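You operate a simulated robot arm through the tools that you are given. There is no shell and no other tool. Be economical: measure what you need, move in short steps, check, and stop when the job is done.

You run a simulated two-armed robot. Do the job below in one go: nothing can be reset, and whatever is moved stays where it is left.

Task
Take the wooden block on the top of the low bench and put it away on the top of the wooden crate. Then count the cartons on the top of the low bench, then put as many of the shims from the top of the low bench on the shelf of the green bench. Then put three of the pins from the top of the green bench on the upper shelf of the green rack. Do these in the order given.

The check looks at the end state, three seconds after you hand in, the way a careful person would. Anything else that was tipped, shoved, dropped, spilled or broken makes it a failure.

Robot
Two 7-joint arms with fingered hands on one trunk, on a base that drives. Base frame: it is fixed to the floor where the robot stands at the start and does not move with it; the origin is under the middle of the robot, x ahead of it, y to its left, z up. Readings come in m, degrees, newtons and seconds.
The left shoulder is at the start at [0.094, 0.182, 1.071], the right one opposite. With the tool pointing down near the work surface each hand reaches from about 0.1 to 0.8 m from the robot's upright axis, wherever it stands, measured 20 degrees to its own side. Places, roughly: carton [2.5, 0.75, 0.5]; pin [4, 3.25, 1]; shelf of the green bench [3.6, 3.8, 0.3]; shim [2, 2, 0.5]; top of the wooden crate [-3.4, 6.4, 0.7]; upper shelf of the green rack [4.7, 2.2, 1]; wooden block [2.75, 0.5, 0.5]. Payload 3.8 kg a hand.
The tool frame of a hand sits at the grasp point between the pads (the TCP): z along the fingers, y along the line on which they close. The tips reach 0.03 m beyond it. Largest opening 0.104 m; the body of the gripper starts 0.035 m behind the TCP. The gripper is a hand of 4 fingers: y runs from the thumb to the fingers, the wrist lies at [-0.017, -0.104, -0.178] in the tool frame, and closing takes about 1.5 s.
Orientation is that of the tool frame in the base frame, as a unit quaternion [x, y, z, w]. With the fingers straight down and the wrist toward the robot, the tool's x, y and z point along [0, 1, 0], [1, 0, 0] and [0, 0, -1] of the base frame.

Tools
- The arms move only by the tool apply_moves. It takes "left_targets", "right_targets" or both (then of equal length, played together; a hand with none holds still); each is one flat list of numbers, 6 for each row, row after row: the turn, a rotation vector about the base's x, y, z in degrees, then the shift along the base's x, y, z in m. In form: [wx, wy, wz, dx, dy, dz, wx, wy, wz, dx, dy, dz, ...]. A call has 1 to 10 rows; each row is the pose to reach, as a shift and turn from the pose commanded when the call began. "left_claw" and "right_claw" are, for a hand that has rows, the opening in per cent of the stroke, from 0 (shut) to 100 (fully open), set as the call begins (left out, the last holds). Rows are played at 5 a second. More than 0.05 m and 8.6 degrees between two rows, or a gripper value outside its range, and nothing of the call is played. Where a pose cannot be reached the arm comes as near as it can. A force on the tool above 40 N (or 10 N above the force at the start of the call, whichever is more), or a blocked arm, ends the call early, and 0.2 s more pass. Each finger travels about 0.072 m/s and halts on what it meets, pressing with about 33 N; the grip force reading is that of the motor and also rises with nothing between the fingers. The clock runs only during rows and for 0.2 s after the last one: add rows that repeat a pose to give the fingers time. The reply holds the time, the measured pose of the TCP, the force on the tool along the base axes, the opening and the grip force, in the units named above and with some noise, with the torque about the TCP (base axes, N m) and any sound that the robot's microphone picked up.
- Cameras (640 x 400 px; columns grow to the right, rows downward): "scene" is now at [0.1729, -0.0153, 1.2349]; the picture's right is [-0.21, -0.98, 0.00], its down [-0.64, 0.13, -0.76] and it looks along [0.74, -0.16, -0.65] (base axes); focal length 258 px, centre (320, 200). "left" rides on the left gripper at [-0.066, -0.09, -0.126] in its tool frame; the picture's right is [-0.78, -0.30, 0.56], its down [0.57, -0.70, 0.42] and it looks along [0.26, 0.65, 0.71] (tool axes); focal length 275 px, centre (320, 200). "right" rides on the right gripper at [0.066, -0.09, -0.126] in its tool frame; the picture's right is [-0.78, 0.30, -0.56], its down [-0.57, -0.70, 0.42] and it looks along [-0.26, 0.65, 0.71] (tool axes); focal length 275 px, centre (320, 200). There is no depth. A picture from a camera that has moved, and an enlarged one, comes with that camera's place and axes in the base frame and with its lens. The place of the scene camera against the robot may be out by one fixed shift of up to 0.018 m in any direction.
- camera(camera): a new picture of that camera. The clock stands still meanwhile.
- move_column(by): slides the trunk up (or, below 0, down) by that many m; the arms and the scene camera ride with it, the base frame stays. It gives what a move gives, with no picture.
- steer(legs): drives the robot by 1 to 6 legs, each [ahead, left, turn to the left] in m, m and degrees, along the robot's own axes; the way and the turn of a leg run together, so that a leg with both is an arc; at most 1.5 m and 180 degrees a leg. The arms and the cameras ride along, it lands a little off, and it stops where it bumps. It gives what a move gives.
- set_fingers(index, middle, ring, thumb_bend, thumb_turn, hand): sets how far each is bent, from 0 (flat) to 1 (curled in); at 0.3 the hand is open as for a grip, at 0.7 the pads meet at the TCP. One left out holds its place. A second passes; each finger stops where it meets its share of the squeeze, and holds until it gets a number again. A gripper value or a shape takes the hand back. It gives what a move gives, with no picture; readings hold the bend of each and the force on the fingers (four entries, about 0 where the hand has none), thumb and palm. thumb_turn goes from beside the hand (0) to across from the fingers (1), as for a grip.
- preshape(shape, hand): the hand has 4 fingers and takes this shape, open, in about a second: jaw (thumb against the fingers, like two jaws); tri (thumb and two fingers); tip (a fingertip pinch); poke (one finger out to press); point (the index stretched); flat (the hand flat); cup (the hand cupped); fist (a fist). The gripper value then closes the fingers along that shape, each until it touches; the sizes above hold for jaw. It gives what a move gives, with no picture.
- turn_head(pan, tilt): turns the head with the scene camera to pan (to the left, within 86 degrees either way) and tilt (down, from -29 to 69), counted from straight ahead of the robot. It gives what a move gives.
- zoom(camera, box): a new picture of the part [left, top, right, bottom] of that camera's present view, enlarged. The clock stands still meanwhile.
- finish_job(): hands the job in; it is judged then, once.

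Go step by step. Nothing tells you exact positions but the pictures and the camera data: compare them with the known pose of the tool, close in by small moves and look again before you grip or let go. The budget is 201 turns and 168 pictures, counting those below and the enlarged ones. Unless the task says otherwise, let go and move clear before handing in, and close with one line.

The tools are called after "Request:" as a command line: name --argument value ..., lists and objects as JSON in quotes. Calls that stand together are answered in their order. apply_moves: Moves the arms, as the interface text tells. Its arguments: {"type":"object","properties":{"left_targets":{"type":"array"},"left_claw":{"type":"number"},"right_targets":{"type":"array"},"right_claw":{"type":"number"}},"required":[]} The other tools are called the same way: move_column (by) slides the trunk up or down; preshape (shape, hand) gives the hand a shape; set_fingers (index, middle, ring, thumb_bend, thumb_turn, hand) moves the fingers one by one; steer (legs) drives the base; turn_head (pan, tilt) turns the head that bears the scene camera; camera (camera) takes a picture; zoom (camera, box) takes an enlarged picture of a part of a camera's view; finish_job () hands the job in.

At the start:

```text
time_s: 0.0
left_tool_pos: [0.5323, 0.2719, 0.7509]
left_orientation: [0.707, 0.707, 0.0, 0.0]
left_force: [-0.9, -0.4, 0.0]
left_wrist_torque: [-0.01, 0.01, -0.02]
left_grip_width: 0.1036
left_finger_force: 0.0
left_shape: jaw
left_bend: [0.3, 0.3, 0.3, 0.3, 0.97]
left_finger forces: [0.1, 0.1, 0.0, 0.0, 0.1, 0.0]
right_tool_pos: [0.4729, -0.2547, 0.7991]
right_orientation: [0.707, 0.707, 0.0, 0.0]
right_force: [0.1, -0.7, -0.3]
right_wrist_torque: [-0.02, 0.02, 0.02]
right_grip_width: 0.1036
right_finger_force: 0.1
right_shape: jaw
right_bend: [0.3, 0.3, 0.3, 0.3, 0.97]
right_finger forces: [0.0, 0.0, 0.0, 0.0, 0.1, 0.0]
trunk travel left (down, up): [-0.225, 0.531]
robot x, y, heading: [0.0004, 0.0012, -0.2]
head pan, tilt: [-11.9, 40.6]
```

scene: 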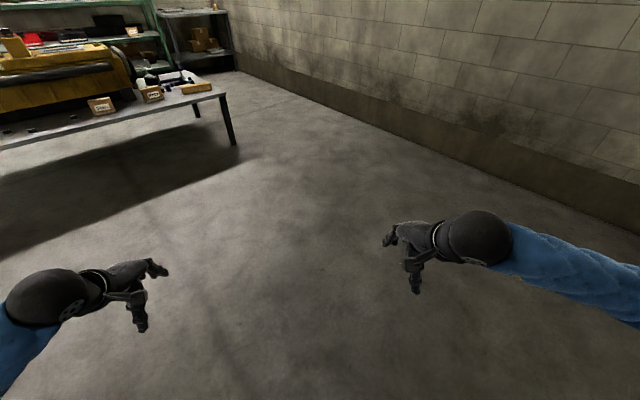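
right: 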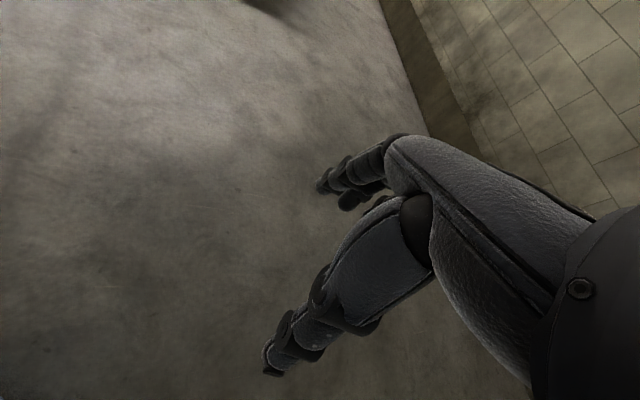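
left: 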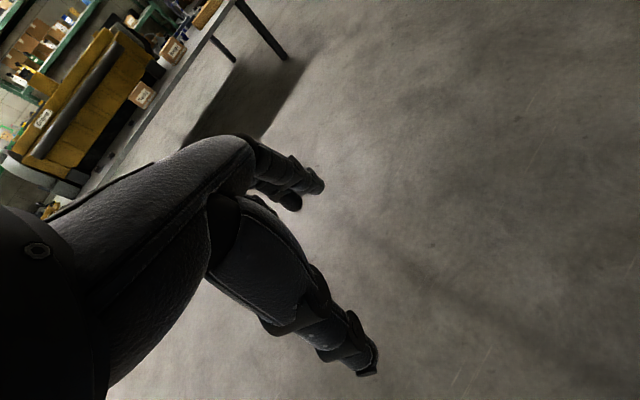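

I see a low bench ahead-left with cartons, a machine and other things on it. First I look around with the head.

Request:
turn_head --pan 25 --tilt 15

Request:
camera --camera "scene"

Request:
turn_head --pan 80 --tilt 15

Request:
camera --camera "scene"

```text
time_s: 1.0
left_tool_pos: [0.5312, 0.2707, 0.7503]
left_orientation: [0.707, 0.708, -0.001, 0.0]
left_force: [0.5, -0.1, -1.4]
left_wrist_torque: [0.01, 0.01, -0.02]
left_grip_width: 0.1035
left_finger_force: 0.0
left_shape: jaw
left_bend: [0.3, 0.3, 0.3, 0.3, 0.97]
left_finger forces: [0.0, 0.1, 0.0, 0.0, 0.0, 0.0]
right_tool_pos: [0.4732, -0.2545, 0.8002]
right_orientation: [0.707, 0.707, 0.0, 0.0]
right_force: [0.8, -0.6, 0.1]
right_wrist_torque: [0.0, 0.02, 0.02]
right_grip_width: 0.1037
right_finger_force: 0.1
right_shape: jaw
right_bend: [0.3, 0.3, 0.3, 0.3, 0.97]
right_finger forces: [0.1, 0.1, 0.0, 0.1, 0.0, 0.1]
trunk travel left (down, up): [-0.225, 0.531]
robot x, y, heading: [0.0005, 0.0009, 0.2]
head pan, tilt: [25.0, 15.0]
```

```text
164 pictures are left
camera scene: at [0.1748, 0.0415, 1.2753], right [0.42, -0.91, 0.0], down [-0.24, -0.11, -0.97], along [0.88, 0.41, -0.26], focal length 258 px, centre (320, 200)
```

scene: 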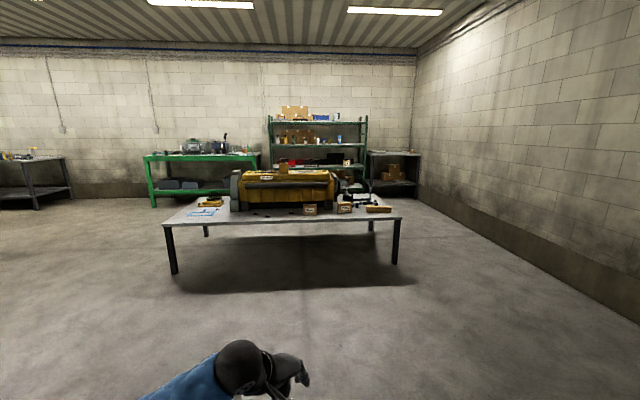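

```text
time_s: 2.3
left_tool_pos: [0.5309, 0.2719, 0.7504]
left_orientation: [0.707, 0.707, 0.0, 0.0]
left_force: [-0.5, -0.7, 0.3]
left_wrist_torque: [0.01, 0.04, -0.02]
left_grip_width: 0.1036
left_finger_force: 0.1
left_shape: jaw
left_bend: [0.3, 0.3, 0.3, 0.3, 0.97]
left_finger forces: [0.0, 0.1, 0.1, 0.1, 0.0, 0.0]
right_tool_pos: [0.4737, -0.2553, 0.799]
right_orientation: [0.707, 0.707, 0.0, 0.0]
right_force: [-0.7, 1.0, 0.3]
right_wrist_torque: [-0.01, -0.04, 0.0]
right_grip_width: 0.1038
right_finger_force: 0.0
right_shape: jaw
right_bend: [0.3, 0.3, 0.3, 0.3, 0.97]
right_finger forces: [0.0, 0.1, 0.1, 0.0, 0.0, 0.1]
trunk travel left (down, up): [-0.225, 0.531]
robot x, y, heading: [0.0017, -0.0026, 0.0]
head pan, tilt: [80.0, 15.0]
```

```text
163 pictures are left
camera scene: at [0.1064, 0.0941, 1.2754], right [0.98, -0.17, 0.0], down [-0.05, -0.25, -0.97], along [0.17, 0.95, -0.26], focal length 258 px, centre (320, 200)
```

scene: 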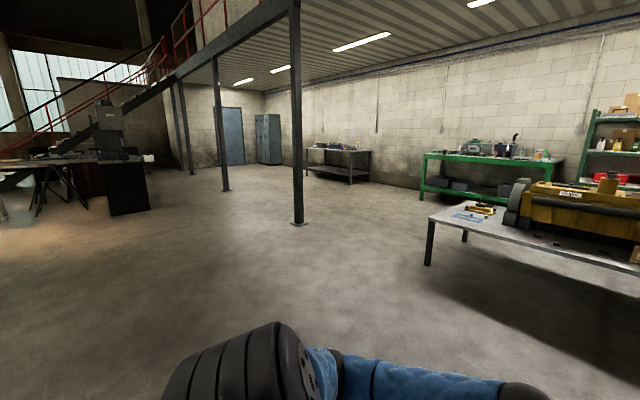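

The low bench stands turned about 32° with its front edge from about (1.54,2.2) to (2.72,0.34); the block is at its right end. I drive closer and face the bench.

Request:
steer --legs '[[1.45, 0.15, 0], [0, 0, 32]]'

Request:
turn_head --pan 0 --tilt 35

Request:
camera --camera "scene"

```text
time_s: 11.1
left_tool_pos: [1.732, 0.6971, 0.7506]
left_orientation: [0.467, 0.884, 0.0, 0.001]
left_force: [-1.1, 0.0, 0.5]
left_wrist_torque: [0.0, 0.0, 0.01]
left_grip_width: 0.1038
left_finger_force: 0.1
left_shape: jaw
left_bend: [0.3, 0.3, 0.3, 0.3, 0.97]
left_finger forces: [0.1, 0.0, 0.0, 0.0, 0.1, 0.0]
right_tool_pos: [1.9795, 0.2297, 0.7996]
right_orientation: [0.468, 0.884, 0.001, 0.0]
right_force: [0.6, 0.8, -0.2]
right_wrist_torque: [0.01, 0.05, 0.06]
right_grip_width: 0.1036
right_finger_force: 0.1
right_shape: jaw
right_bend: [0.3, 0.3, 0.3, 0.3, 0.97]
right_finger forces: [0.0, 0.0, 0.1, 0.1, 0.1, 0.0]
trunk travel left (down, up): [-0.225, 0.531]
robot x, y, heading: [1.4453, 0.1772, 34.3]
head pan, tilt: [80.0, 15.0]
```

```text
time_s: 12.6
left_tool_pos: [1.7329, 0.697, 0.7509]
left_orientation: [0.468, 0.884, 0.0, -0.001]
left_force: [0.5, -0.4, -0.6]
left_wrist_torque: [-0.01, 0.0, -0.01]
left_grip_width: 0.1037
left_finger_force: 0.1
left_shape: jaw
left_bend: [0.3, 0.3, 0.3, 0.3, 0.97]
left_finger forces: [0.0, 0.0, 0.1, 0.0, 0.0, 0.0]
right_tool_pos: [1.9807, 0.2304, 0.7996]
right_orientation: [0.468, 0.884, 0.0, -0.001]
right_force: [0.3, -0.3, -0.5]
right_wrist_torque: [0.0, 0.01, 0.0]
right_grip_width: 0.1038
right_finger_force: 0.0
right_shape: jaw
right_bend: [0.3, 0.3, 0.3, 0.3, 0.97]
right_finger forces: [0.0, 0.0, 0.0, 0.0, 0.0, 0.1]
trunk travel left (down, up): [-0.225, 0.531]
robot x, y, heading: [1.4439, 0.1732, 34.6]
head pan, tilt: [0.0, 35.0]
```

```text
162 pictures are left
camera scene: at [1.5901, 0.2861, 1.2434], right [0.56, -0.83, 0.0], down [-0.47, -0.32, -0.82], along [0.68, 0.46, -0.57], focal length 258 px, centre (320, 200)
```

scene: 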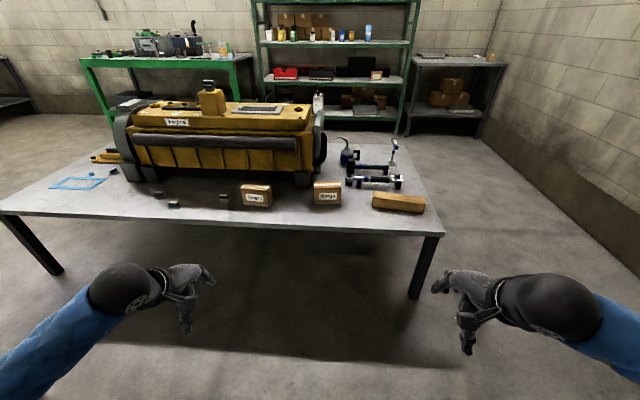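

I see two labelled cartons, the block at the right, and small dark parts on the left. I zoom for detail.

Request:
zoom --camera "scene" --box '[220, 120, 460, 270]'

Request:
zoom --camera "scene" --box '[20, 100, 260, 250]'

```text
2.67 times, centred on (340, 195) of scene
camera zoom: at [1.5901, 0.2861, 1.2434], right [0.56, -0.83, 0.0], down [-0.47, -0.32, -0.82], along [0.68, 0.46, -0.57], focal length 688 px, centre (267, 213)
```

zoom: 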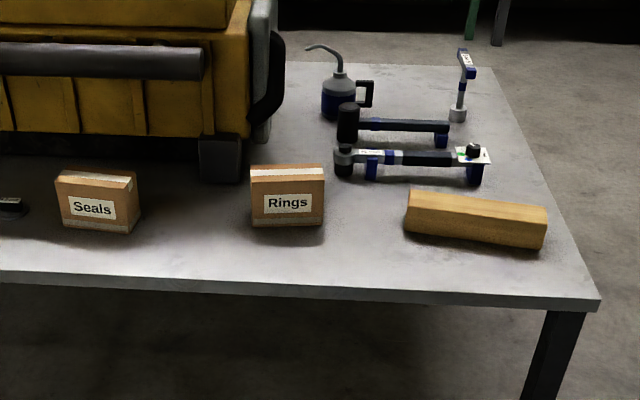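

```text
2.67 times, centred on (140, 175) of scene
camera zoom: at [1.5901, 0.2861, 1.2434], right [0.56, -0.83, 0.0], down [-0.47, -0.32, -0.82], along [0.68, 0.46, -0.57], focal length 688 px, centre (800, 267)
```

zoom: 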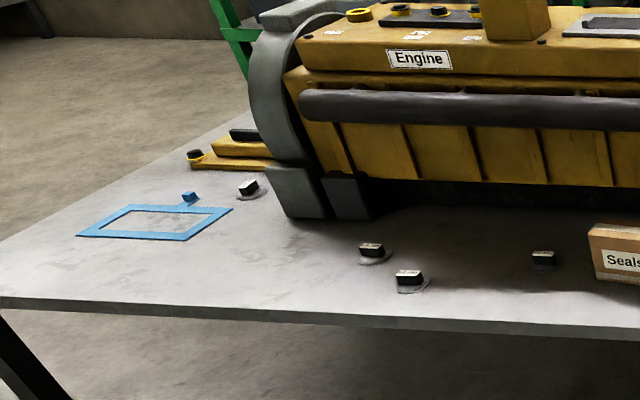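

The block sits near (2.67,0.55), long axis along the bench edge. I drive up so the right hand can reach it.

Request:
steer --legs '[[0.6, -0.19, -4]]'

Request:
turn_head --pan -10 --tilt 50

Request:
camera --camera "scene"

Request:
camera --camera "right"

```text
time_s: 16.1
left_tool_pos: [2.3791, 0.8288, 0.751]
left_orientation: [0.504, 0.864, 0.0, 0.0]
left_force: [-0.5, -0.2, -0.3]
left_wrist_torque: [0.0, -0.01, -0.02]
left_grip_width: 0.1037
left_finger_force: 0.0
left_shape: jaw
left_bend: [0.3, 0.3, 0.3, 0.3, 0.97]
left_finger forces: [0.0, 0.0, 0.0, 0.0, 0.1, 0.0]
right_tool_pos: [2.5888, 0.3418, 0.7995]
right_orientation: [0.503, 0.864, 0.0, -0.001]
right_force: [0.2, -0.5, 0.3]
right_wrist_torque: [0.01, 0.03, -0.03]
right_grip_width: 0.1038
right_finger_force: 0.0
right_shape: jaw
right_bend: [0.3, 0.3, 0.3, 0.3, 0.97]
right_finger forces: [0.0, 0.0, 0.0, 0.0, 0.0, 0.0]
trunk travel left (down, up): [-0.225, 0.531]
robot x, y, heading: [2.0507, 0.331, 29.4]
head pan, tilt: [0.0, 35.0]
```

```text
time_s: 16.9
left_tool_pos: [2.3783, 0.8278, 0.7499]
left_orientation: [0.503, 0.864, 0.0, 0.0]
left_force: [-0.7, -0.4, -0.1]
left_wrist_torque: [0.0, 0.0, 0.0]
left_grip_width: 0.1038
left_finger_force: 0.1
left_shape: jaw
left_bend: [0.3, 0.3, 0.3, 0.3, 0.97]
left_finger forces: [0.1, 0.0, 0.0, 0.0, 0.0, 0.0]
right_tool_pos: [2.5891, 0.3429, 0.7989]
right_orientation: [0.503, 0.864, 0.0, 0.0]
right_force: [-0.4, 0.1, 0.6]
right_wrist_torque: [0.0, 0.0, -0.01]
right_grip_width: 0.1038
right_finger_force: 0.0
right_shape: jaw
right_bend: [0.3, 0.3, 0.3, 0.3, 0.97]
right_finger forces: [0.0, 0.0, 0.0, 0.0, 0.0, 0.1]
trunk travel left (down, up): [-0.225, 0.531]
robot x, y, heading: [2.0533, 0.3328, 29.5]
head pan, tilt: [-10.0, 50.0]
```

```text
159 pictures are left
camera scene: at [2.2004, 0.4103, 1.2217], right [0.34, -0.94, 0.0], down [-0.72, -0.26, -0.64], along [0.61, 0.22, -0.77], focal length 258 px, centre (320, 200)
```

scene: 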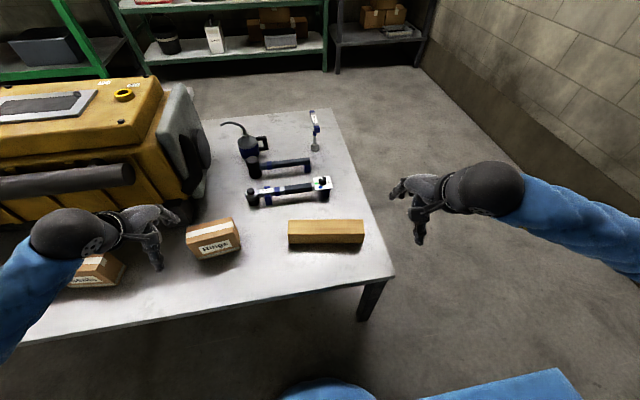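

```text
158 pictures are left
camera right: at [2.4775, 0.3564, 0.9262], right [0.64, -0.53, 0.56], down [-0.33, -0.84, -0.42], along [0.69, 0.09, -0.71], focal length 275 px, centre (320, 200)
```

right: 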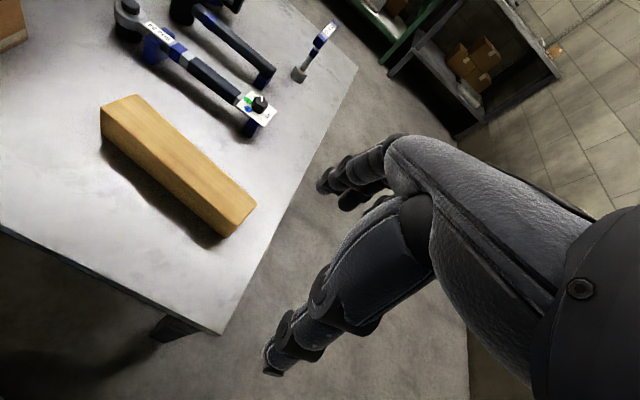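

Block centre is about (2.66,0.56), with its long axis turned about 11° from my hand. I move the right hand above it and turn it to suit.

Request:
apply_moves --right_targets '[0, 0, -2, 0.011, 0.036, -0.02, 0, 0, -4, 0.023, 0.072, -0.04, 0, 0, -6, 0.034, 0.108, -0.06, 0, 0, -8, 0.045, 0.144, -0.08, 0, 0, -10, 0.057, 0.18, -0.1, 0, 0, -11, 0.068, 0.217, -0.12, 0, 0, -11, 0.068, 0.217, -0.12]' --right_claw 100

Request:
camera --camera "right"

Request:
camera --camera "scene"

```text
time_s: 18.5
left_tool_pos: [2.3789, 0.8285, 0.7511]
left_orientation: [0.504, 0.864, 0.0, 0.001]
left_force: [0.6, 0.4, -0.6]
left_wrist_torque: [0.02, 0.0, 0.02]
left_grip_width: 0.1039
left_finger_force: 0.1
left_shape: jaw
left_bend: [0.3, 0.3, 0.3, 0.3, 0.97]
left_finger forces: [0.0, 0.1, 0.0, 0.1, 0.0, 0.1]
right_tool_pos: [2.6563, 0.5604, 0.6799]
right_orientation: [0.583, 0.812, 0.0, 0.0]
right_force: [0.1, -0.8, -0.2]
right_wrist_torque: [-0.01, -0.03, 0.0]
right_grip_width: 0.1037
right_finger_force: 0.1
right_shape: jaw
right_bend: [0.3, 0.3, 0.3, 0.3, 0.97]
right_finger forces: [0.0, 0.0, 0.0, 0.1, 0.0, 0.0]
trunk travel left (down, up): [-0.225, 0.531]
robot x, y, heading: [2.0533, 0.3321, 29.7]
head pan, tilt: [-10.0, 50.0]
```

```text
157 pictures are left
camera right: at [2.5494, 0.5953, 0.8066], right [0.53, -0.64, 0.56], down [-0.48, -0.77, -0.42], along [0.7, -0.04, -0.71], focal length 275 px, centre (320, 200)
```

right: 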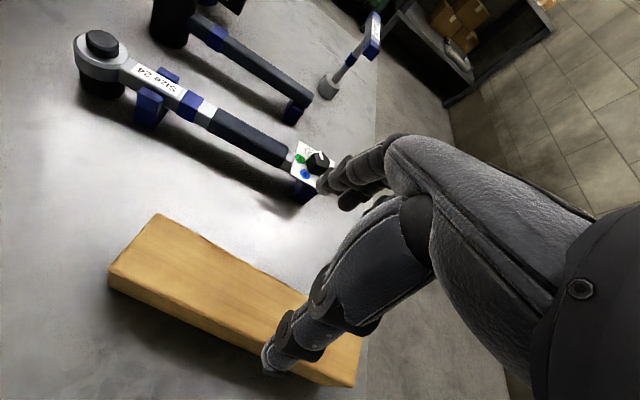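

```text
156 pictures are left
camera scene: at [2.2003, 0.4102, 1.2217], right [0.34, -0.94, 0.0], down [-0.72, -0.26, -0.64], along [0.61, 0.22, -0.77], focal length 258 px, centre (320, 200)
```

scene: 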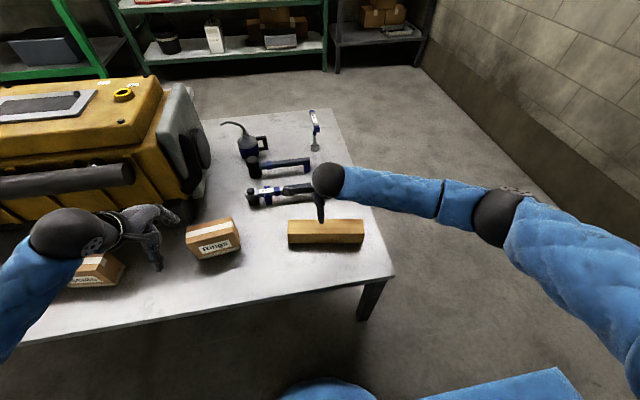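

Triangulation puts the block top at about z 0.55, centre (2.654,0.545), about 4.5 cm wide. I descend partway and check.

Request:
apply_moves --right_targets '[0, 0, 1, -0.001, -0.008, -0.03, 0, 0, 2, -0.002, -0.015, -0.07, 0, 0, 2, -0.002, -0.015, -0.07]'

Request:
camera --camera "right"

Request:
zoom --camera "scene" --box '[240, 150, 420, 270]'

```text
time_s: 19.3
left_tool_pos: [2.3787, 0.8276, 0.7497]
left_orientation: [0.503, 0.864, 0.0, 0.0]
left_force: [-0.2, 0.6, -0.2]
left_wrist_torque: [0.01, -0.01, 0.01]
left_grip_width: 0.1038
left_finger_force: 0.0
left_shape: jaw
left_bend: [0.3, 0.3, 0.3, 0.3, 0.97]
left_finger forces: [0.0, 0.1, 0.0, 0.1, 0.0, 0.0]
right_tool_pos: [2.6556, 0.5432, 0.6089]
right_orientation: [0.569, 0.822, 0.0, 0.0]
right_force: [0.0, 0.0, 0.2]
right_wrist_torque: [0.02, -0.01, 0.04]
right_grip_width: 0.1034
right_finger_force: 0.1
right_shape: jaw
right_bend: [0.3, 0.3, 0.3, 0.3, 0.97]
right_finger forces: [0.1, 0.0, 0.0, 0.0, 0.1, 0.0]
trunk travel left (down, up): [-0.225, 0.531]
robot x, y, heading: [2.0492, 0.3311, 29.6]
head pan, tilt: [-10.0, 50.0]
```

```text
155 pictures are left
camera right: at [2.5476, 0.5753, 0.7363], right [0.55, -0.62, 0.56], down [-0.45, -0.78, -0.42], along [0.7, -0.02, -0.71], focal length 275 px, centre (320, 200)
```

right: 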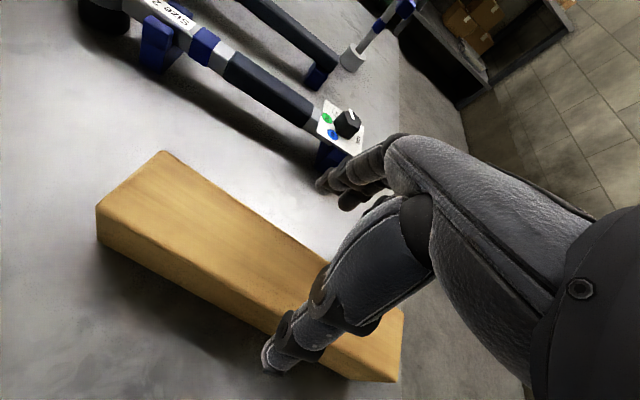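

```text
3.33 times, centred on (330, 210) of scene
camera zoom: at [2.2003, 0.4104, 1.2217], right [0.34, -0.94, 0.0], down [-0.72, -0.26, -0.64], along [0.61, 0.22, -0.77], focal length 859 px, centre (287, 167)
```

zoom: 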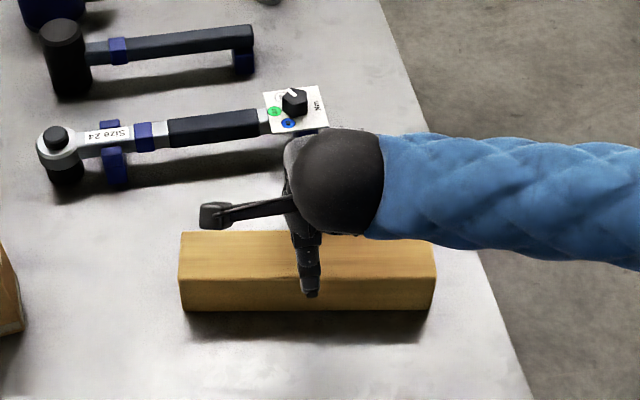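

The fingers straddle the block well, clear of the torque wrench. I go down the rest and close.

Request:
apply_moves --right_targets '[0, 0, 0, 0, 0, -0.035, 0, 0, 0, 0, 0, -0.062, 0, 0, 0, 0, 0, -0.062]'

Request:
camera --camera "right"

```text
time_s: 20.1
left_tool_pos: [2.3797, 0.828, 0.7505]
left_orientation: [0.503, 0.864, 0.0, 0.0]
left_force: [0.1, 0.0, 0.4]
left_wrist_torque: [-0.04, 0.01, -0.03]
left_grip_width: 0.1037
left_finger_force: 0.1
left_shape: jaw
left_bend: [0.3, 0.3, 0.3, 0.3, 0.97]
left_finger forces: [0.0, 0.1, 0.1, 0.0, 0.0, 0.0]
right_tool_pos: [2.6548, 0.5441, 0.5479]
right_orientation: [0.569, 0.822, 0.001, 0.0]
right_force: [0.3, -0.3, -0.6]
right_wrist_torque: [0.01, 0.02, -0.01]
right_grip_width: 0.1037
right_finger_force: 0.1
right_shape: jaw
right_bend: [0.3, 0.3, 0.3, 0.3, 0.97]
right_finger forces: [0.0, 0.1, 0.0, 0.0, 0.0, 0.0]
trunk travel left (down, up): [-0.225, 0.531]
robot x, y, heading: [2.0528, 0.3312, 29.7]
head pan, tilt: [-10.0, 50.0]
```

```text
153 pictures are left
camera right: at [2.5457, 0.5757, 0.6753], right [0.55, -0.62, 0.56], down [-0.46, -0.78, -0.42], along [0.7, -0.02, -0.71], focal length 275 px, centre (320, 200)
```

right: 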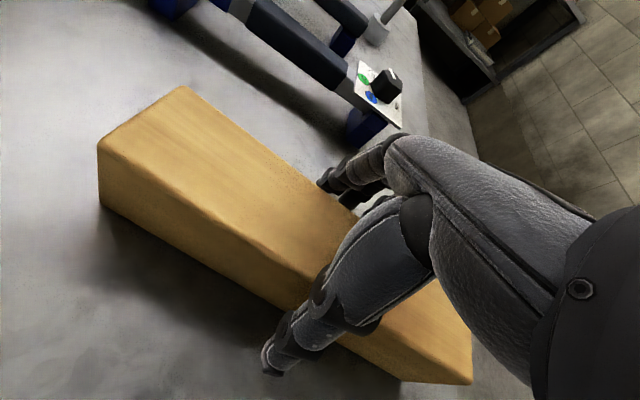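

Block top is about z 0.56, the table about 0.505. I lower a few mm more and close.

Request:
apply_moves --right_targets '[0, 0, 0, 0, 0, -0.007, 0, 0, 0, 0, 0, -0.007, 0, 0, 0, 0, 0, -0.007]'

Request:
apply_moves --right_targets '[0, 0, 0, 0, 0, 0, 0, 0, 0, 0, 0, 0, 0, 0, 0, 0, 0, 0, 0, 0, 0, 0, 0, 0, 0, 0, 0, 0, 0, 0, 0, 0, 0, 0, 0, 0, 0, 0, 0, 0, 0, 0]' --right_claw 0

Request:
camera --camera "right"

```text
time_s: 20.9
left_tool_pos: [2.3794, 0.8271, 0.7495]
left_orientation: [0.503, 0.864, 0.0, 0.0]
left_force: [0.8, -0.2, 0.0]
left_wrist_torque: [-0.01, 0.03, 0.0]
left_grip_width: 0.1036
left_finger_force: 0.1
left_shape: jaw
left_bend: [0.3, 0.3, 0.3, 0.3, 0.97]
left_finger forces: [0.1, 0.0, 0.1, 0.0, 0.1, 0.0]
right_tool_pos: [2.6525, 0.5446, 0.5419]
right_orientation: [0.569, 0.822, 0.0, 0.0]
right_force: [0.1, 0.3, -0.4]
right_wrist_torque: [0.0, 0.0, 0.0]
right_grip_width: 0.1039
right_finger_force: 0.2
right_shape: jaw
right_bend: [0.3, 0.3, 0.3, 0.3, 0.97]
right_finger forces: [0.0, 0.1, 0.0, 0.0, 0.0, 0.1]
trunk travel left (down, up): [-0.225, 0.531]
robot x, y, heading: [2.0512, 0.3316, 29.5]
head pan, tilt: [-10.0, 50.0]
```

```text
time_s: 22.5
left_tool_pos: [2.38, 0.8283, 0.7506]
left_orientation: [0.503, 0.865, 0.0, 0.0]
left_force: [0.0, 0.6, 0.2]
left_wrist_torque: [-0.01, 0.05, 0.02]
left_grip_width: 0.1037
left_finger_force: 0.0
left_shape: jaw
left_bend: [0.3, 0.3, 0.3, 0.3, 0.97]
left_finger forces: [0.0, 0.1, 0.0, 0.0, 0.1, 0.0]
right_tool_pos: [2.6545, 0.5448, 0.5415]
right_orientation: [0.569, 0.822, -0.001, -0.001]
right_force: [0.3, -0.4, -0.2]
right_wrist_torque: [-0.01, 0.06, 0.1]
right_grip_width: 0.0516
right_finger_force: 33.0
right_shape: jaw
right_bend: [0.74, 0.47, 0.44, 0.66, 0.99]
right_finger forces: [16.5, 9.3, 4.2, 0.1, 30.1, 0.0]
trunk travel left (down, up): [-0.225, 0.531]
robot x, y, heading: [2.0479, 0.3291, 29.5]
head pan, tilt: [-10.0, 50.0]
```

```text
152 pictures are left
camera right: at [2.5462, 0.5761, 0.668], right [0.55, -0.62, 0.56], down [-0.45, -0.78, -0.42], along [0.7, -0.02, -0.71], focal length 275 px, centre (320, 200)
```

right: 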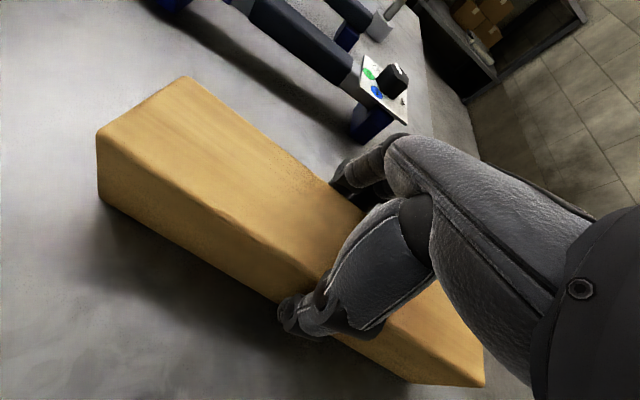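

The block is gripped at 5 cm with 33 N. I lift it.

Request:
apply_moves --right_targets '[0, 0, 0, 0, 0, 0.03, 0, 0, 0, 0, 0, 0.07, 0, 0, 0, 0, 0, 0.11, 0, 0, 0, 0, 0, 0.15, 0, 0, 0, 0, 0, 0.19, 0, 0, 0, 0, 0, 0.22, 0, 0, 0, 0, 0, 0.22]'

Request:
camera --camera "scene"

Request:
camera --camera "right"

```text
time_s: 24.1
left_tool_pos: [2.3807, 0.8287, 0.7501]
left_orientation: [0.503, 0.864, -0.001, 0.0]
left_force: [0.2, -0.4, 0.1]
left_wrist_torque: [-0.01, 0.03, 0.0]
left_grip_width: 0.1038
left_finger_force: 0.0
left_shape: jaw
left_bend: [0.3, 0.3, 0.3, 0.3, 0.97]
left_finger forces: [0.0, 0.0, 0.0, 0.0, 0.0, 0.0]
right_tool_pos: [2.6558, 0.5478, 0.7609]
right_orientation: [0.569, 0.823, 0.0, 0.0]
right_force: [0.7, 0.0, -4.3]
right_wrist_torque: [0.01, -0.04, -0.02]
right_grip_width: 0.0519
right_finger_force: 33.0
right_shape: jaw
right_bend: [0.74, 0.47, 0.44, 0.66, 0.99]
right_finger forces: [16.8, 9.3, 4.0, 0.1, 30.2, 0.1]
trunk travel left (down, up): [-0.225, 0.531]
robot x, y, heading: [2.0496, 0.3333, 29.6]
head pan, tilt: [-10.0, 50.0]
```

```text
151 pictures are left
camera scene: at [2.2008, 0.4105, 1.2215], right [0.34, -0.94, 0.0], down [-0.72, -0.26, -0.64], along [0.61, 0.22, -0.77], focal length 258 px, centre (320, 200)
```

scene: 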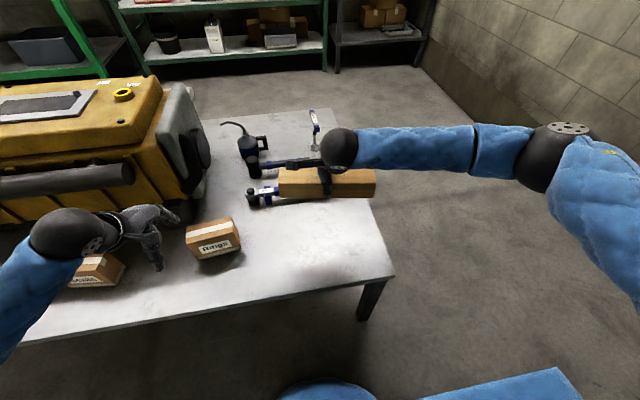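

```text
150 pictures are left
camera right: at [2.5493, 0.5789, 0.8869], right [0.55, -0.62, 0.56], down [-0.46, -0.78, -0.42], along [0.7, -0.02, -0.71], focal length 275 px, centre (320, 200)
```

right: 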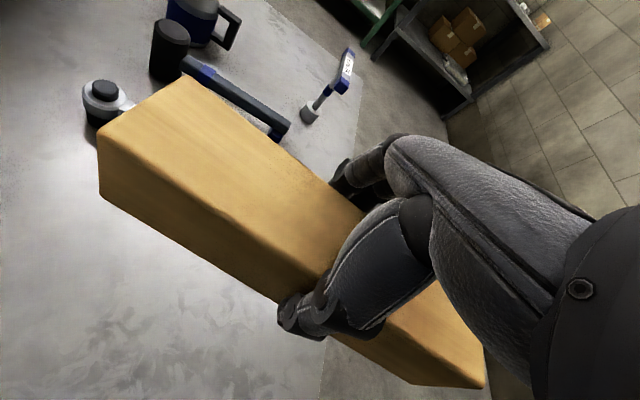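

Held firmly. I back away from the bench, turn toward the crate and drive partway.

Request:
steer --legs '[[-0.65, 0, 0], [0, 0, 98], [1.5, 0, 0], [1.5, 0, 0]]'

Request:
turn_head --pan 0 --tilt 18

Request:
camera --camera "scene"

```text
time_s: 45.8
left_tool_pos: [-0.822, 2.6821, 0.7508]
left_orientation: [-0.315, 0.949, -0.001, 0.0]
left_force: [0.1, 0.2, -0.3]
left_wrist_torque: [0.03, -0.01, 0.04]
left_grip_width: 0.1039
left_finger_force: 0.0
left_shape: jaw
left_bend: [0.3, 0.3, 0.3, 0.3, 0.97]
left_finger forces: [0.1, 0.1, 0.1, 0.0, 0.1, 0.0]
right_tool_pos: [-0.5779, 2.993, 0.7607]
right_orientation: [-0.239, 0.971, -0.001, 0.0]
right_force: [-0.6, 0.2, -3.9]
right_wrist_torque: [0.04, -0.01, 0.03]
right_grip_width: 0.0513
right_finger_force: 33.6
right_shape: jaw
right_bend: [0.74, 0.47, 0.45, 0.66, 0.99]
right_finger forces: [16.6, 9.1, 4.1, 0.0, 29.8, 0.0]
trunk travel left (down, up): [-0.225, 0.531]
robot x, y, heading: [-0.2885, 2.4213, 126.5]
head pan, tilt: [-10.0, 50.0]
```

```text
time_s: 46.8
left_tool_pos: [-0.8224, 2.6812, 0.7504]
left_orientation: [-0.315, 0.949, 0.0, 0.0]
left_force: [-0.1, -0.3, -0.2]
left_wrist_torque: [0.01, 0.03, -0.01]
left_grip_width: 0.1039
left_finger_force: 0.0
left_shape: jaw
left_bend: [0.3, 0.3, 0.3, 0.3, 0.97]
left_finger forces: [0.0, 0.1, 0.1, 0.0, 0.0, 0.1]
right_tool_pos: [-0.5779, 2.992, 0.7595]
right_orientation: [-0.239, 0.971, -0.001, 0.0]
right_force: [-0.1, -0.2, -4.2]
right_wrist_torque: [0.03, -0.02, -0.01]
right_grip_width: 0.0513
right_finger_force: 32.9
right_shape: jaw
right_bend: [0.74, 0.47, 0.45, 0.66, 0.99]
right_finger forces: [16.6, 9.1, 4.1, 0.1, 29.8, 0.1]
trunk travel left (down, up): [-0.225, 0.531]
robot x, y, heading: [-0.2864, 2.4154, 126.8]
head pan, tilt: [0.0, 18.0]
```

```text
149 pictures are left
camera scene: at [-0.4221, 2.5803, 1.2703], right [0.8, 0.6, 0.0], down [0.19, -0.25, -0.95], along [-0.57, 0.76, -0.31], focal length 258 px, centre (320, 200)
```

scene: 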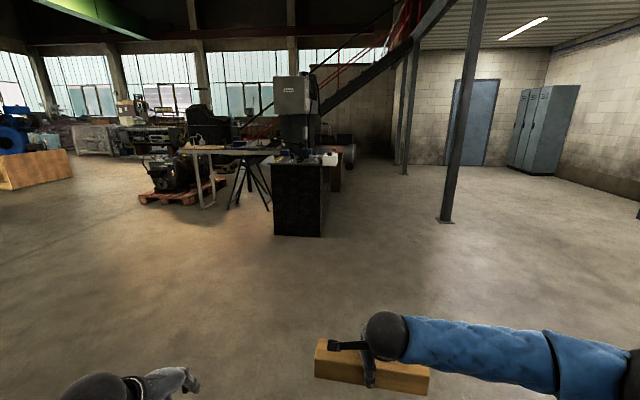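

The crate should be around column 315, row 147. I zoom in there.

Request:
zoom --camera "scene" --box '[170, 70, 410, 250]'

```text
2.22 times, centred on (290, 160) of scene
camera zoom: at [-0.4221, 2.5803, 1.2703], right [0.8, 0.6, 0.0], down [0.19, -0.25, -0.95], along [-0.57, 0.76, -0.31], focal length 573 px, centre (387, 289)
```

zoom: 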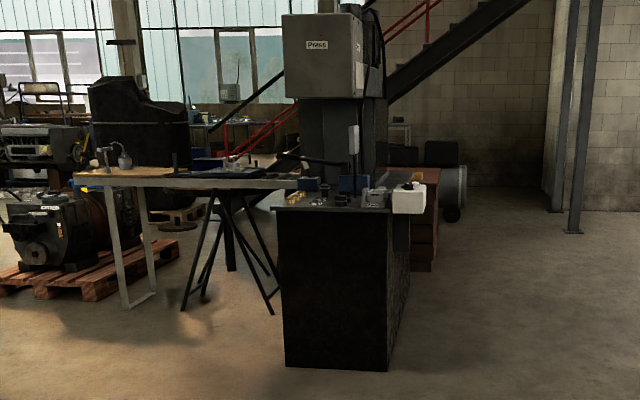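

The crate is the brown box behind the press. I drive around to the right side of the press and look again.

Request:
steer --legs '[[0, 0, -15], [1.5, 0, 0], [1.4, 0, 0], [0, 0, 35]]'

Request:
camera --camera "scene"

```text
time_s: 63.4
left_tool_pos: [-1.9574, 5.1603, 0.7515]
left_orientation: [-0.486, 0.874, 0.0, 0.0]
left_force: [-1.2, -0.6, 0.3]
left_wrist_torque: [0.03, -0.03, -0.01]
left_grip_width: 0.1035
left_finger_force: 0.1
left_shape: jaw
left_bend: [0.3, 0.3, 0.3, 0.3, 0.97]
left_finger forces: [0.0, 0.0, 0.0, 0.2, 0.0, 0.0]
right_tool_pos: [-1.8439, 5.5383, 0.7598]
right_orientation: [-0.416, 0.909, -0.001, 0.001]
right_force: [0.1, -0.2, -4.7]
right_wrist_torque: [-0.02, 0.05, -0.05]
right_grip_width: 0.0512
right_finger_force: 33.1
right_shape: jaw
right_bend: [0.74, 0.47, 0.45, 0.66, 0.99]
right_finger forces: [16.5, 9.1, 4.1, 0.1, 29.7, 0.1]
trunk travel left (down, up): [-0.225, 0.531]
robot x, y, heading: [-1.3632, 5.1118, 148.0]
head pan, tilt: [0.0, 18.0]
```

```text
147 pictures are left
camera scene: at [-1.5481, 5.2176, 1.2704], right [0.53, 0.85, 0.0], down [0.26, -0.16, -0.95], along [-0.81, 0.5, -0.31], focal length 258 px, centre (320, 200)
```

scene: 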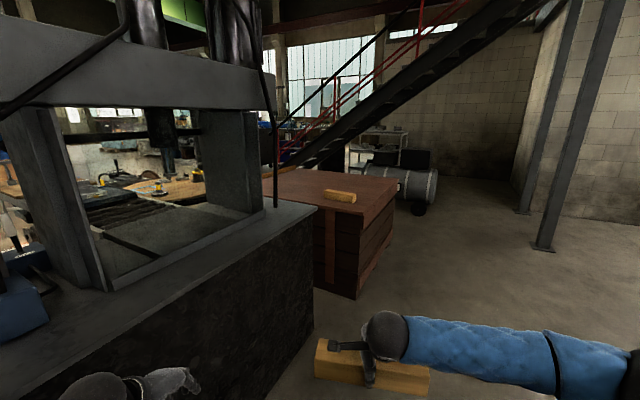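

The crate stands beyond the press, with a similar block already on it; its free right side faces up-right. I raise the trunk, drive along the press and then look at the crate.

Request:
move_column --by 0.2

Request:
steer --legs '[[0, 0, -29], [1.0, 0, 0], [0.9, 0, 0], [0, 0, 60]]'

Request:
turn_head --pan 10 --tilt 40

Request:
camera --camera "scene"

```text
time_s: 65.5
left_tool_pos: [-1.9599, 5.161, 0.9492]
left_orientation: [-0.486, 0.874, -0.001, 0.001]
left_force: [-0.6, -0.3, 0.0]
left_wrist_torque: [-0.02, 0.02, 0.02]
left_grip_width: 0.1036
left_finger_force: 0.0
left_shape: jaw
left_bend: [0.3, 0.3, 0.3, 0.3, 0.97]
left_finger forces: [0.0, 0.0, 0.1, 0.0, 0.1, 0.0]
right_tool_pos: [-1.8428, 5.5383, 0.9592]
right_orientation: [-0.416, 0.909, -0.001, 0.002]
right_force: [1.4, -0.2, -3.2]
right_wrist_torque: [0.0, 0.01, 0.02]
right_grip_width: 0.0512
right_finger_force: 33.0
right_shape: jaw
right_bend: [0.74, 0.47, 0.45, 0.66, 0.99]
right_finger forces: [16.6, 9.2, 4.3, 0.0, 29.8, 0.0]
trunk travel left (down, up): [-0.425, 0.331]
robot x, y, heading: [-1.3606, 5.1124, 148.1]
head pan, tilt: [0.0, 18.0]
```

```text
time_s: 78.7
left_tool_pos: [-2.8015, 6.486, 0.9501]
left_orientation: [-0.677, 0.736, 0.0, -0.001]
left_force: [0.4, -0.1, 0.3]
left_wrist_torque: [-0.02, 0.0, -0.03]
left_grip_width: 0.1036
left_finger_force: 0.1
left_shape: jaw
left_bend: [0.3, 0.3, 0.3, 0.3, 0.97]
left_finger forces: [0.1, 0.0, 0.0, 0.0, 0.0, 0.1]
right_tool_pos: [-2.8713, 6.8744, 0.96]
right_orientation: [-0.618, 0.787, -0.001, 0.0]
right_force: [0.1, 0.4, -4.1]
right_wrist_torque: [0.0, 0.02, -0.05]
right_grip_width: 0.0506
right_finger_force: 32.8
right_shape: jaw
right_bend: [0.74, 0.48, 0.45, 0.66, 0.99]
right_finger forces: [16.4, 8.9, 4.0, 0.0, 29.4, 0.0]
trunk travel left (down, up): [-0.425, 0.331]
robot x, y, heading: [-2.2507, 6.7102, 175.1]
head pan, tilt: [0.0, 18.0]
```

```text
time_s: 79.6
left_tool_pos: [-2.8005, 6.4864, 0.9497]
left_orientation: [-0.677, 0.736, 0.0, 0.0]
left_force: [-0.1, -0.2, 0.6]
left_wrist_torque: [-0.01, 0.0, -0.01]
left_grip_width: 0.1037
left_finger_force: 0.0
left_shape: jaw
left_bend: [0.3, 0.3, 0.3, 0.3, 0.97]
left_finger forces: [0.0, 0.0, 0.0, 0.1, 0.1, 0.0]
right_tool_pos: [-2.8708, 6.8733, 0.9601]
right_orientation: [-0.617, 0.787, -0.001, 0.0]
right_force: [-0.4, -0.6, -3.9]
right_wrist_torque: [0.0, 0.01, -0.01]
right_grip_width: 0.0506
right_finger_force: 32.9
right_shape: jaw
right_bend: [0.74, 0.48, 0.45, 0.66, 0.99]
right_finger forces: [16.5, 8.9, 4.1, 0.1, 29.6, 0.0]
trunk travel left (down, up): [-0.425, 0.331]
robot x, y, heading: [-2.2486, 6.7124, 175.1]
head pan, tilt: [10.0, 40.0]
```

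```text
146 pictures are left
camera scene: at [-2.3843, 6.7086, 1.4391], right [-0.09, 1.0, 0.0], down [0.64, 0.06, -0.77], along [-0.76, -0.07, -0.64], focal length 258 px, centre (320, 200)
```

scene: 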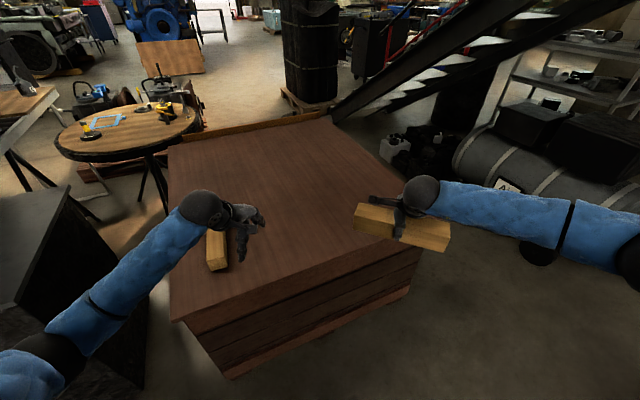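

The crate top is clear in front; the other block is at its left front. I turn square to the crate and move 0.12 m closer.

Request:
steer --legs '[[0, 0, 28], [0.12, 0, 0]]'

Request:
turn_head --pan -10 --tilt 45

Request:
camera --camera "scene"

Request:
camera --camera "right"

```text
time_s: 82.2
left_tool_pos: [-2.7513, 6.212, 0.9494]
left_orientation: [0.831, -0.557, 0.001, -0.001]
left_force: [0.2, 0.9, -0.3]
left_wrist_torque: [-0.04, 0.0, -0.02]
left_grip_width: 0.1035
left_finger_force: 0.1
left_shape: jaw
left_bend: [0.3, 0.3, 0.3, 0.3, 0.97]
left_finger forces: [0.0, 0.1, 0.1, 0.0, 0.1, 0.0]
right_tool_pos: [-2.9899, 6.5257, 0.9599]
right_orientation: [0.784, -0.621, 0.0, -0.002]
right_force: [-1.2, 0.0, -4.8]
right_wrist_torque: [-0.03, 0.0, 0.02]
right_grip_width: 0.0505
right_finger_force: 33.8
right_shape: jaw
right_bend: [0.74, 0.48, 0.45, 0.66, 0.99]
right_finger forces: [16.7, 9.0, 4.1, 0.0, 29.7, 0.0]
trunk travel left (down, up): [-0.425, 0.331]
robot x, y, heading: [-2.3601, 6.6634, -157.6]
head pan, tilt: [10.0, 40.0]
```

```text
time_s: 83.0
left_tool_pos: [-2.7495, 6.2134, 0.9501]
left_orientation: [0.83, -0.557, -0.001, 0.0]
left_force: [0.3, 0.0, 0.0]
left_wrist_torque: [0.01, -0.03, -0.01]
left_grip_width: 0.1038
left_finger_force: 0.0
left_shape: jaw
left_bend: [0.3, 0.3, 0.3, 0.3, 0.97]
left_finger forces: [0.0, 0.1, 0.0, 0.0, 0.0, 0.0]
right_tool_pos: [-2.9896, 6.5259, 0.9602]
right_orientation: [0.784, -0.621, 0.0, -0.001]
right_force: [0.0, -1.1, -3.6]
right_wrist_torque: [-0.01, 0.01, -0.01]
right_grip_width: 0.0506
right_finger_force: 33.1
right_shape: jaw
right_bend: [0.74, 0.48, 0.45, 0.66, 0.99]
right_finger forces: [16.6, 9.0, 4.2, 0.0, 29.7, 0.0]
trunk travel left (down, up): [-0.425, 0.331]
robot x, y, heading: [-2.3585, 6.6629, -157.5]
head pan, tilt: [-10.0, 45.0]
```

```text
145 pictures are left
camera scene: at [-2.4884, 6.6364, 1.4318], right [-0.21, 0.98, 0.0], down [0.69, 0.15, -0.71], along [-0.69, -0.15, -0.71], focal length 258 px, centre (320, 200)
```

scene: 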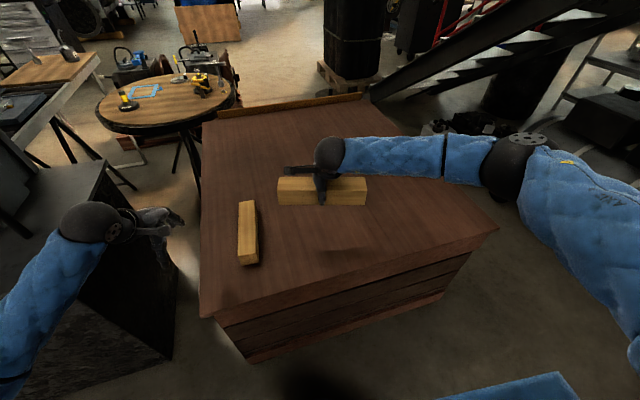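

```text
144 pictures are left
camera right: at [-2.887, 6.484, 1.0865], right [-0.47, 0.69, 0.56], down [0.55, 0.72, -0.42], along [-0.69, 0.11, -0.71], focal length 275 px, centre (320, 200)
```

right: 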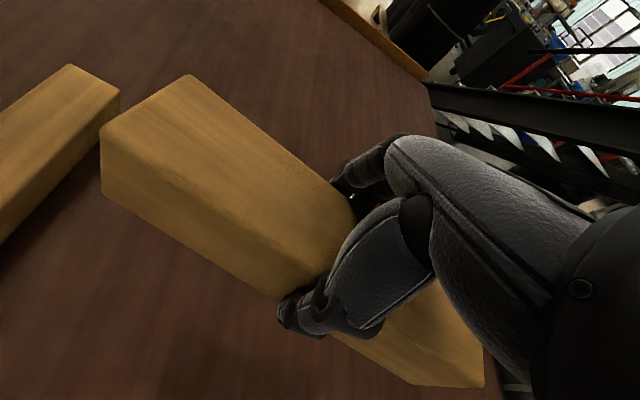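

I move a little to the right, away from the other block, and lower to near the crate top.

Request:
apply_moves --right_targets '[0, 0, 0, -0.01, 0.04, -0.02, 0, 0, 0, -0.02, 0.08, -0.05, 0, 0, 0, -0.02, 0.08, -0.09, 0, 0, 0, -0.02, 0.08, -0.13, 0, 0, 0, -0.02, 0.08, -0.17, 0, 0, 0, -0.02, 0.08, -0.17]'

Request:
camera --camera "scene"

Request:
camera --camera "right"

```text
refused: row 2 steps farther than a row can; nothing moved
```

```text
143 pictures are left
camera scene: at [-2.4884, 6.6364, 1.4318], right [-0.21, 0.98, 0.0], down [0.69, 0.15, -0.71], along [-0.69, -0.15, -0.71], focal length 258 px, centre (320, 200)
```

scene: 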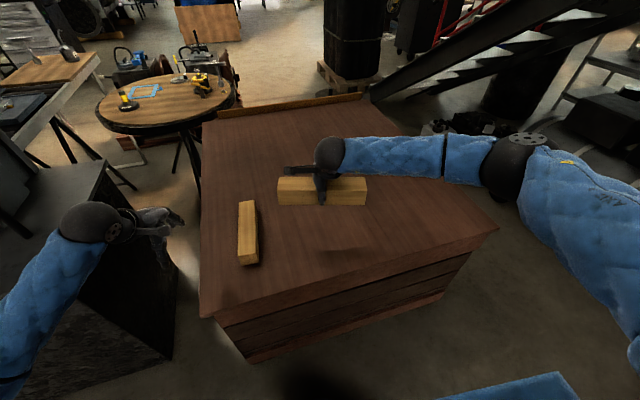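

```text
142 pictures are left
camera right: at [-2.887, 6.484, 1.0865], right [-0.47, 0.69, 0.56], down [0.55, 0.72, -0.42], along [-0.69, 0.11, -0.71], focal length 275 px, centre (320, 200)
```

right: 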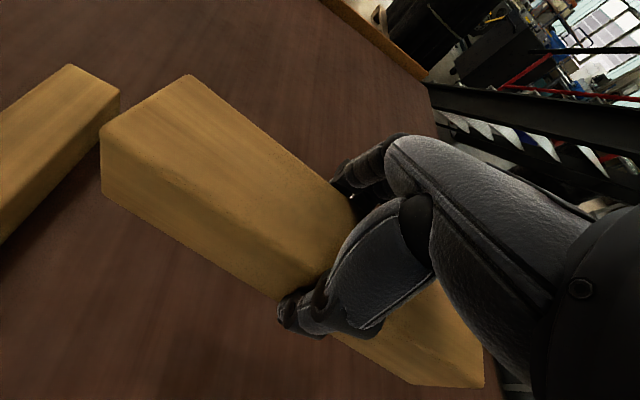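

A step was too long; I use smaller ones.

Request:
apply_moves --right_targets '[0, 0, 0, -0.01, 0.04, 0, 0, 0, 0, -0.02, 0.08, -0.01, 0, 0, 0, -0.02, 0.08, -0.05, 0, 0, 0, -0.02, 0.08, -0.09, 0, 0, 0, -0.02, 0.08, -0.13, 0, 0, 0, -0.02, 0.08, -0.17, 0, 0, 0, -0.02, 0.08, -0.17]'

Request:
camera --camera "scene"

Request:
camera --camera "right"

```text
time_s: 84.6
left_tool_pos: [-2.7503, 6.2126, 0.951]
left_orientation: [0.831, -0.557, 0.0, 0.0]
left_force: [-0.5, -0.9, -0.7]
left_wrist_torque: [-0.02, 0.03, 0.01]
left_grip_width: 0.1038
left_finger_force: 0.0
left_shape: jaw
left_bend: [0.3, 0.3, 0.3, 0.3, 0.97]
left_finger forces: [0.0, 0.1, 0.0, 0.0, 0.1, 0.0]
right_tool_pos: [-3.0079, 6.603, 0.7918]
right_orientation: [0.785, -0.62, 0.0, 0.0]
right_force: [0.1, -0.6, -3.7]
right_wrist_torque: [0.01, -0.01, 0.0]
right_grip_width: 0.0502
right_finger_force: 32.8
right_shape: jaw
right_bend: [0.74, 0.48, 0.45, 0.66, 0.99]
right_finger forces: [16.6, 8.9, 4.2, 0.1, 29.6, 0.1]
trunk travel left (down, up): [-0.425, 0.331]
robot x, y, heading: [-2.3605, 6.6651, -157.6]
head pan, tilt: [-10.0, 45.0]
```

```text
141 pictures are left
camera scene: at [-2.4882, 6.6367, 1.4318], right [-0.21, 0.98, 0.0], down [0.69, 0.15, -0.71], along [-0.69, -0.15, -0.71], focal length 258 px, centre (320, 200)
```

scene: 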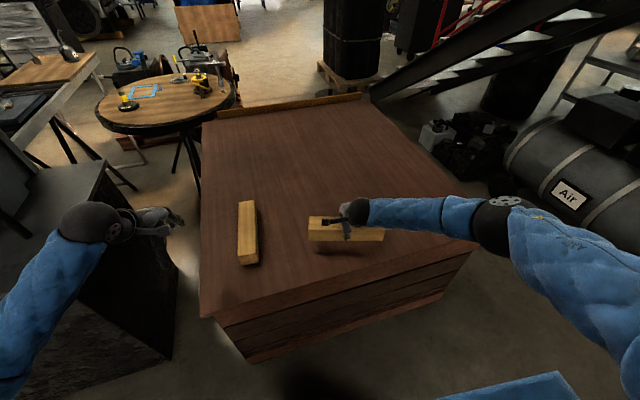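

```text
140 pictures are left
camera right: at [-2.9053, 6.5614, 0.9174], right [-0.47, 0.69, 0.56], down [0.55, 0.72, -0.42], along [-0.69, 0.11, -0.71], focal length 275 px, centre (320, 200)
```

right: 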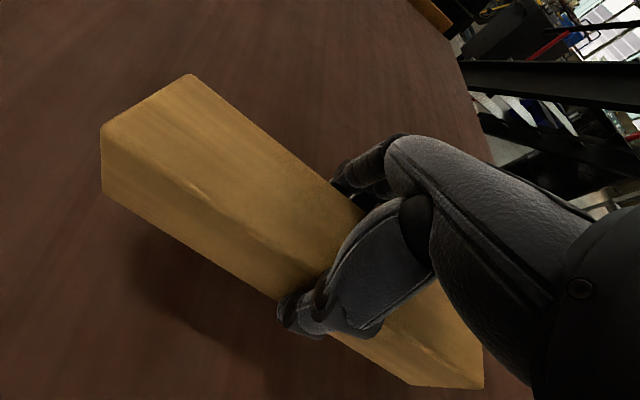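

The block hovers a few cm above the top, well inside the edges. I lower slowly until contact.

Request:
apply_moves --right_targets '[0, 0, 0, 0, 0, -0.01, 0, 0, 0, 0, 0, -0.02, 0, 0, 0, 0, 0, -0.03, 0, 0, 0, 0, 0, -0.035, 0, 0, 0, 0, 0, -0.04, 0, 0, 0, 0, 0, -0.045, 0, 0, 0, 0, 0, -0.05, 0, 0, 0, 0, 0, -0.055, 0, 0, 0, 0, 0, -0.06, 0, 0, 0, 0, 0, -0.065]'

Request:
zoom --camera "scene" --box '[190, 160, 430, 310]'

```text
time_s: 86.6
left_tool_pos: [-2.747, 6.2135, 0.9507]
left_orientation: [0.83, -0.557, -0.001, 0.0]
left_force: [0.8, -0.5, 0.0]
left_wrist_torque: [-0.01, -0.05, 0.02]
left_grip_width: 0.1036
left_finger_force: 0.1
left_shape: jaw
left_bend: [0.3, 0.3, 0.3, 0.3, 0.97]
left_finger forces: [0.0, 0.0, 0.0, 0.1, 0.1, 0.0]
right_tool_pos: [-3.0148, 6.6037, 0.7396]
right_orientation: [0.784, -0.621, -0.003, 0.007]
right_force: [10.9, 5.7, 25.6]
right_wrist_torque: [0.27, -0.7, -0.05]
right_grip_width: 0.0499
right_finger_force: 33.3
right_shape: jaw
right_bend: [0.74, 0.49, 0.48, 0.66, 0.99]
right_finger forces: [15.0, 7.3, 4.2, 0.0, 37.9, 0.0]
trunk travel left (down, up): [-0.425, 0.331]
robot x, y, heading: [-2.3613, 6.6664, -158.0]
head pan, tilt: [-10.0, 45.0]
stopped in row 10 (right hand): the force on the tool passed its limit at 43 N (the readings are from after the stop); the commanded pose is now the measured one
```

```text
2.67 times, centred on (310, 235) of scene
camera zoom: at [-2.485, 6.6374, 1.4322], right [-0.21, 0.98, 0.0], down [0.69, 0.15, -0.71], along [-0.69, -0.15, -0.71], focal length 688 px, centre (347, 107)
```

zoom: 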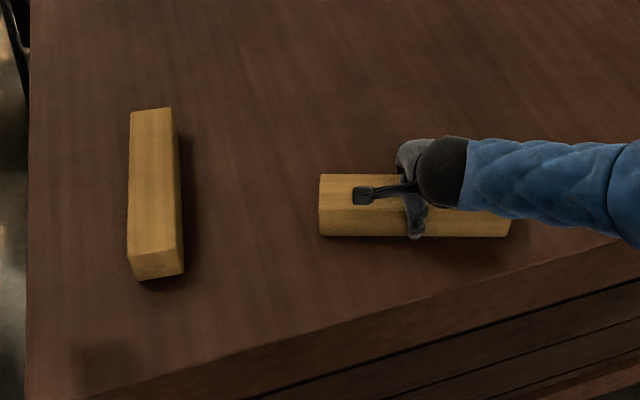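

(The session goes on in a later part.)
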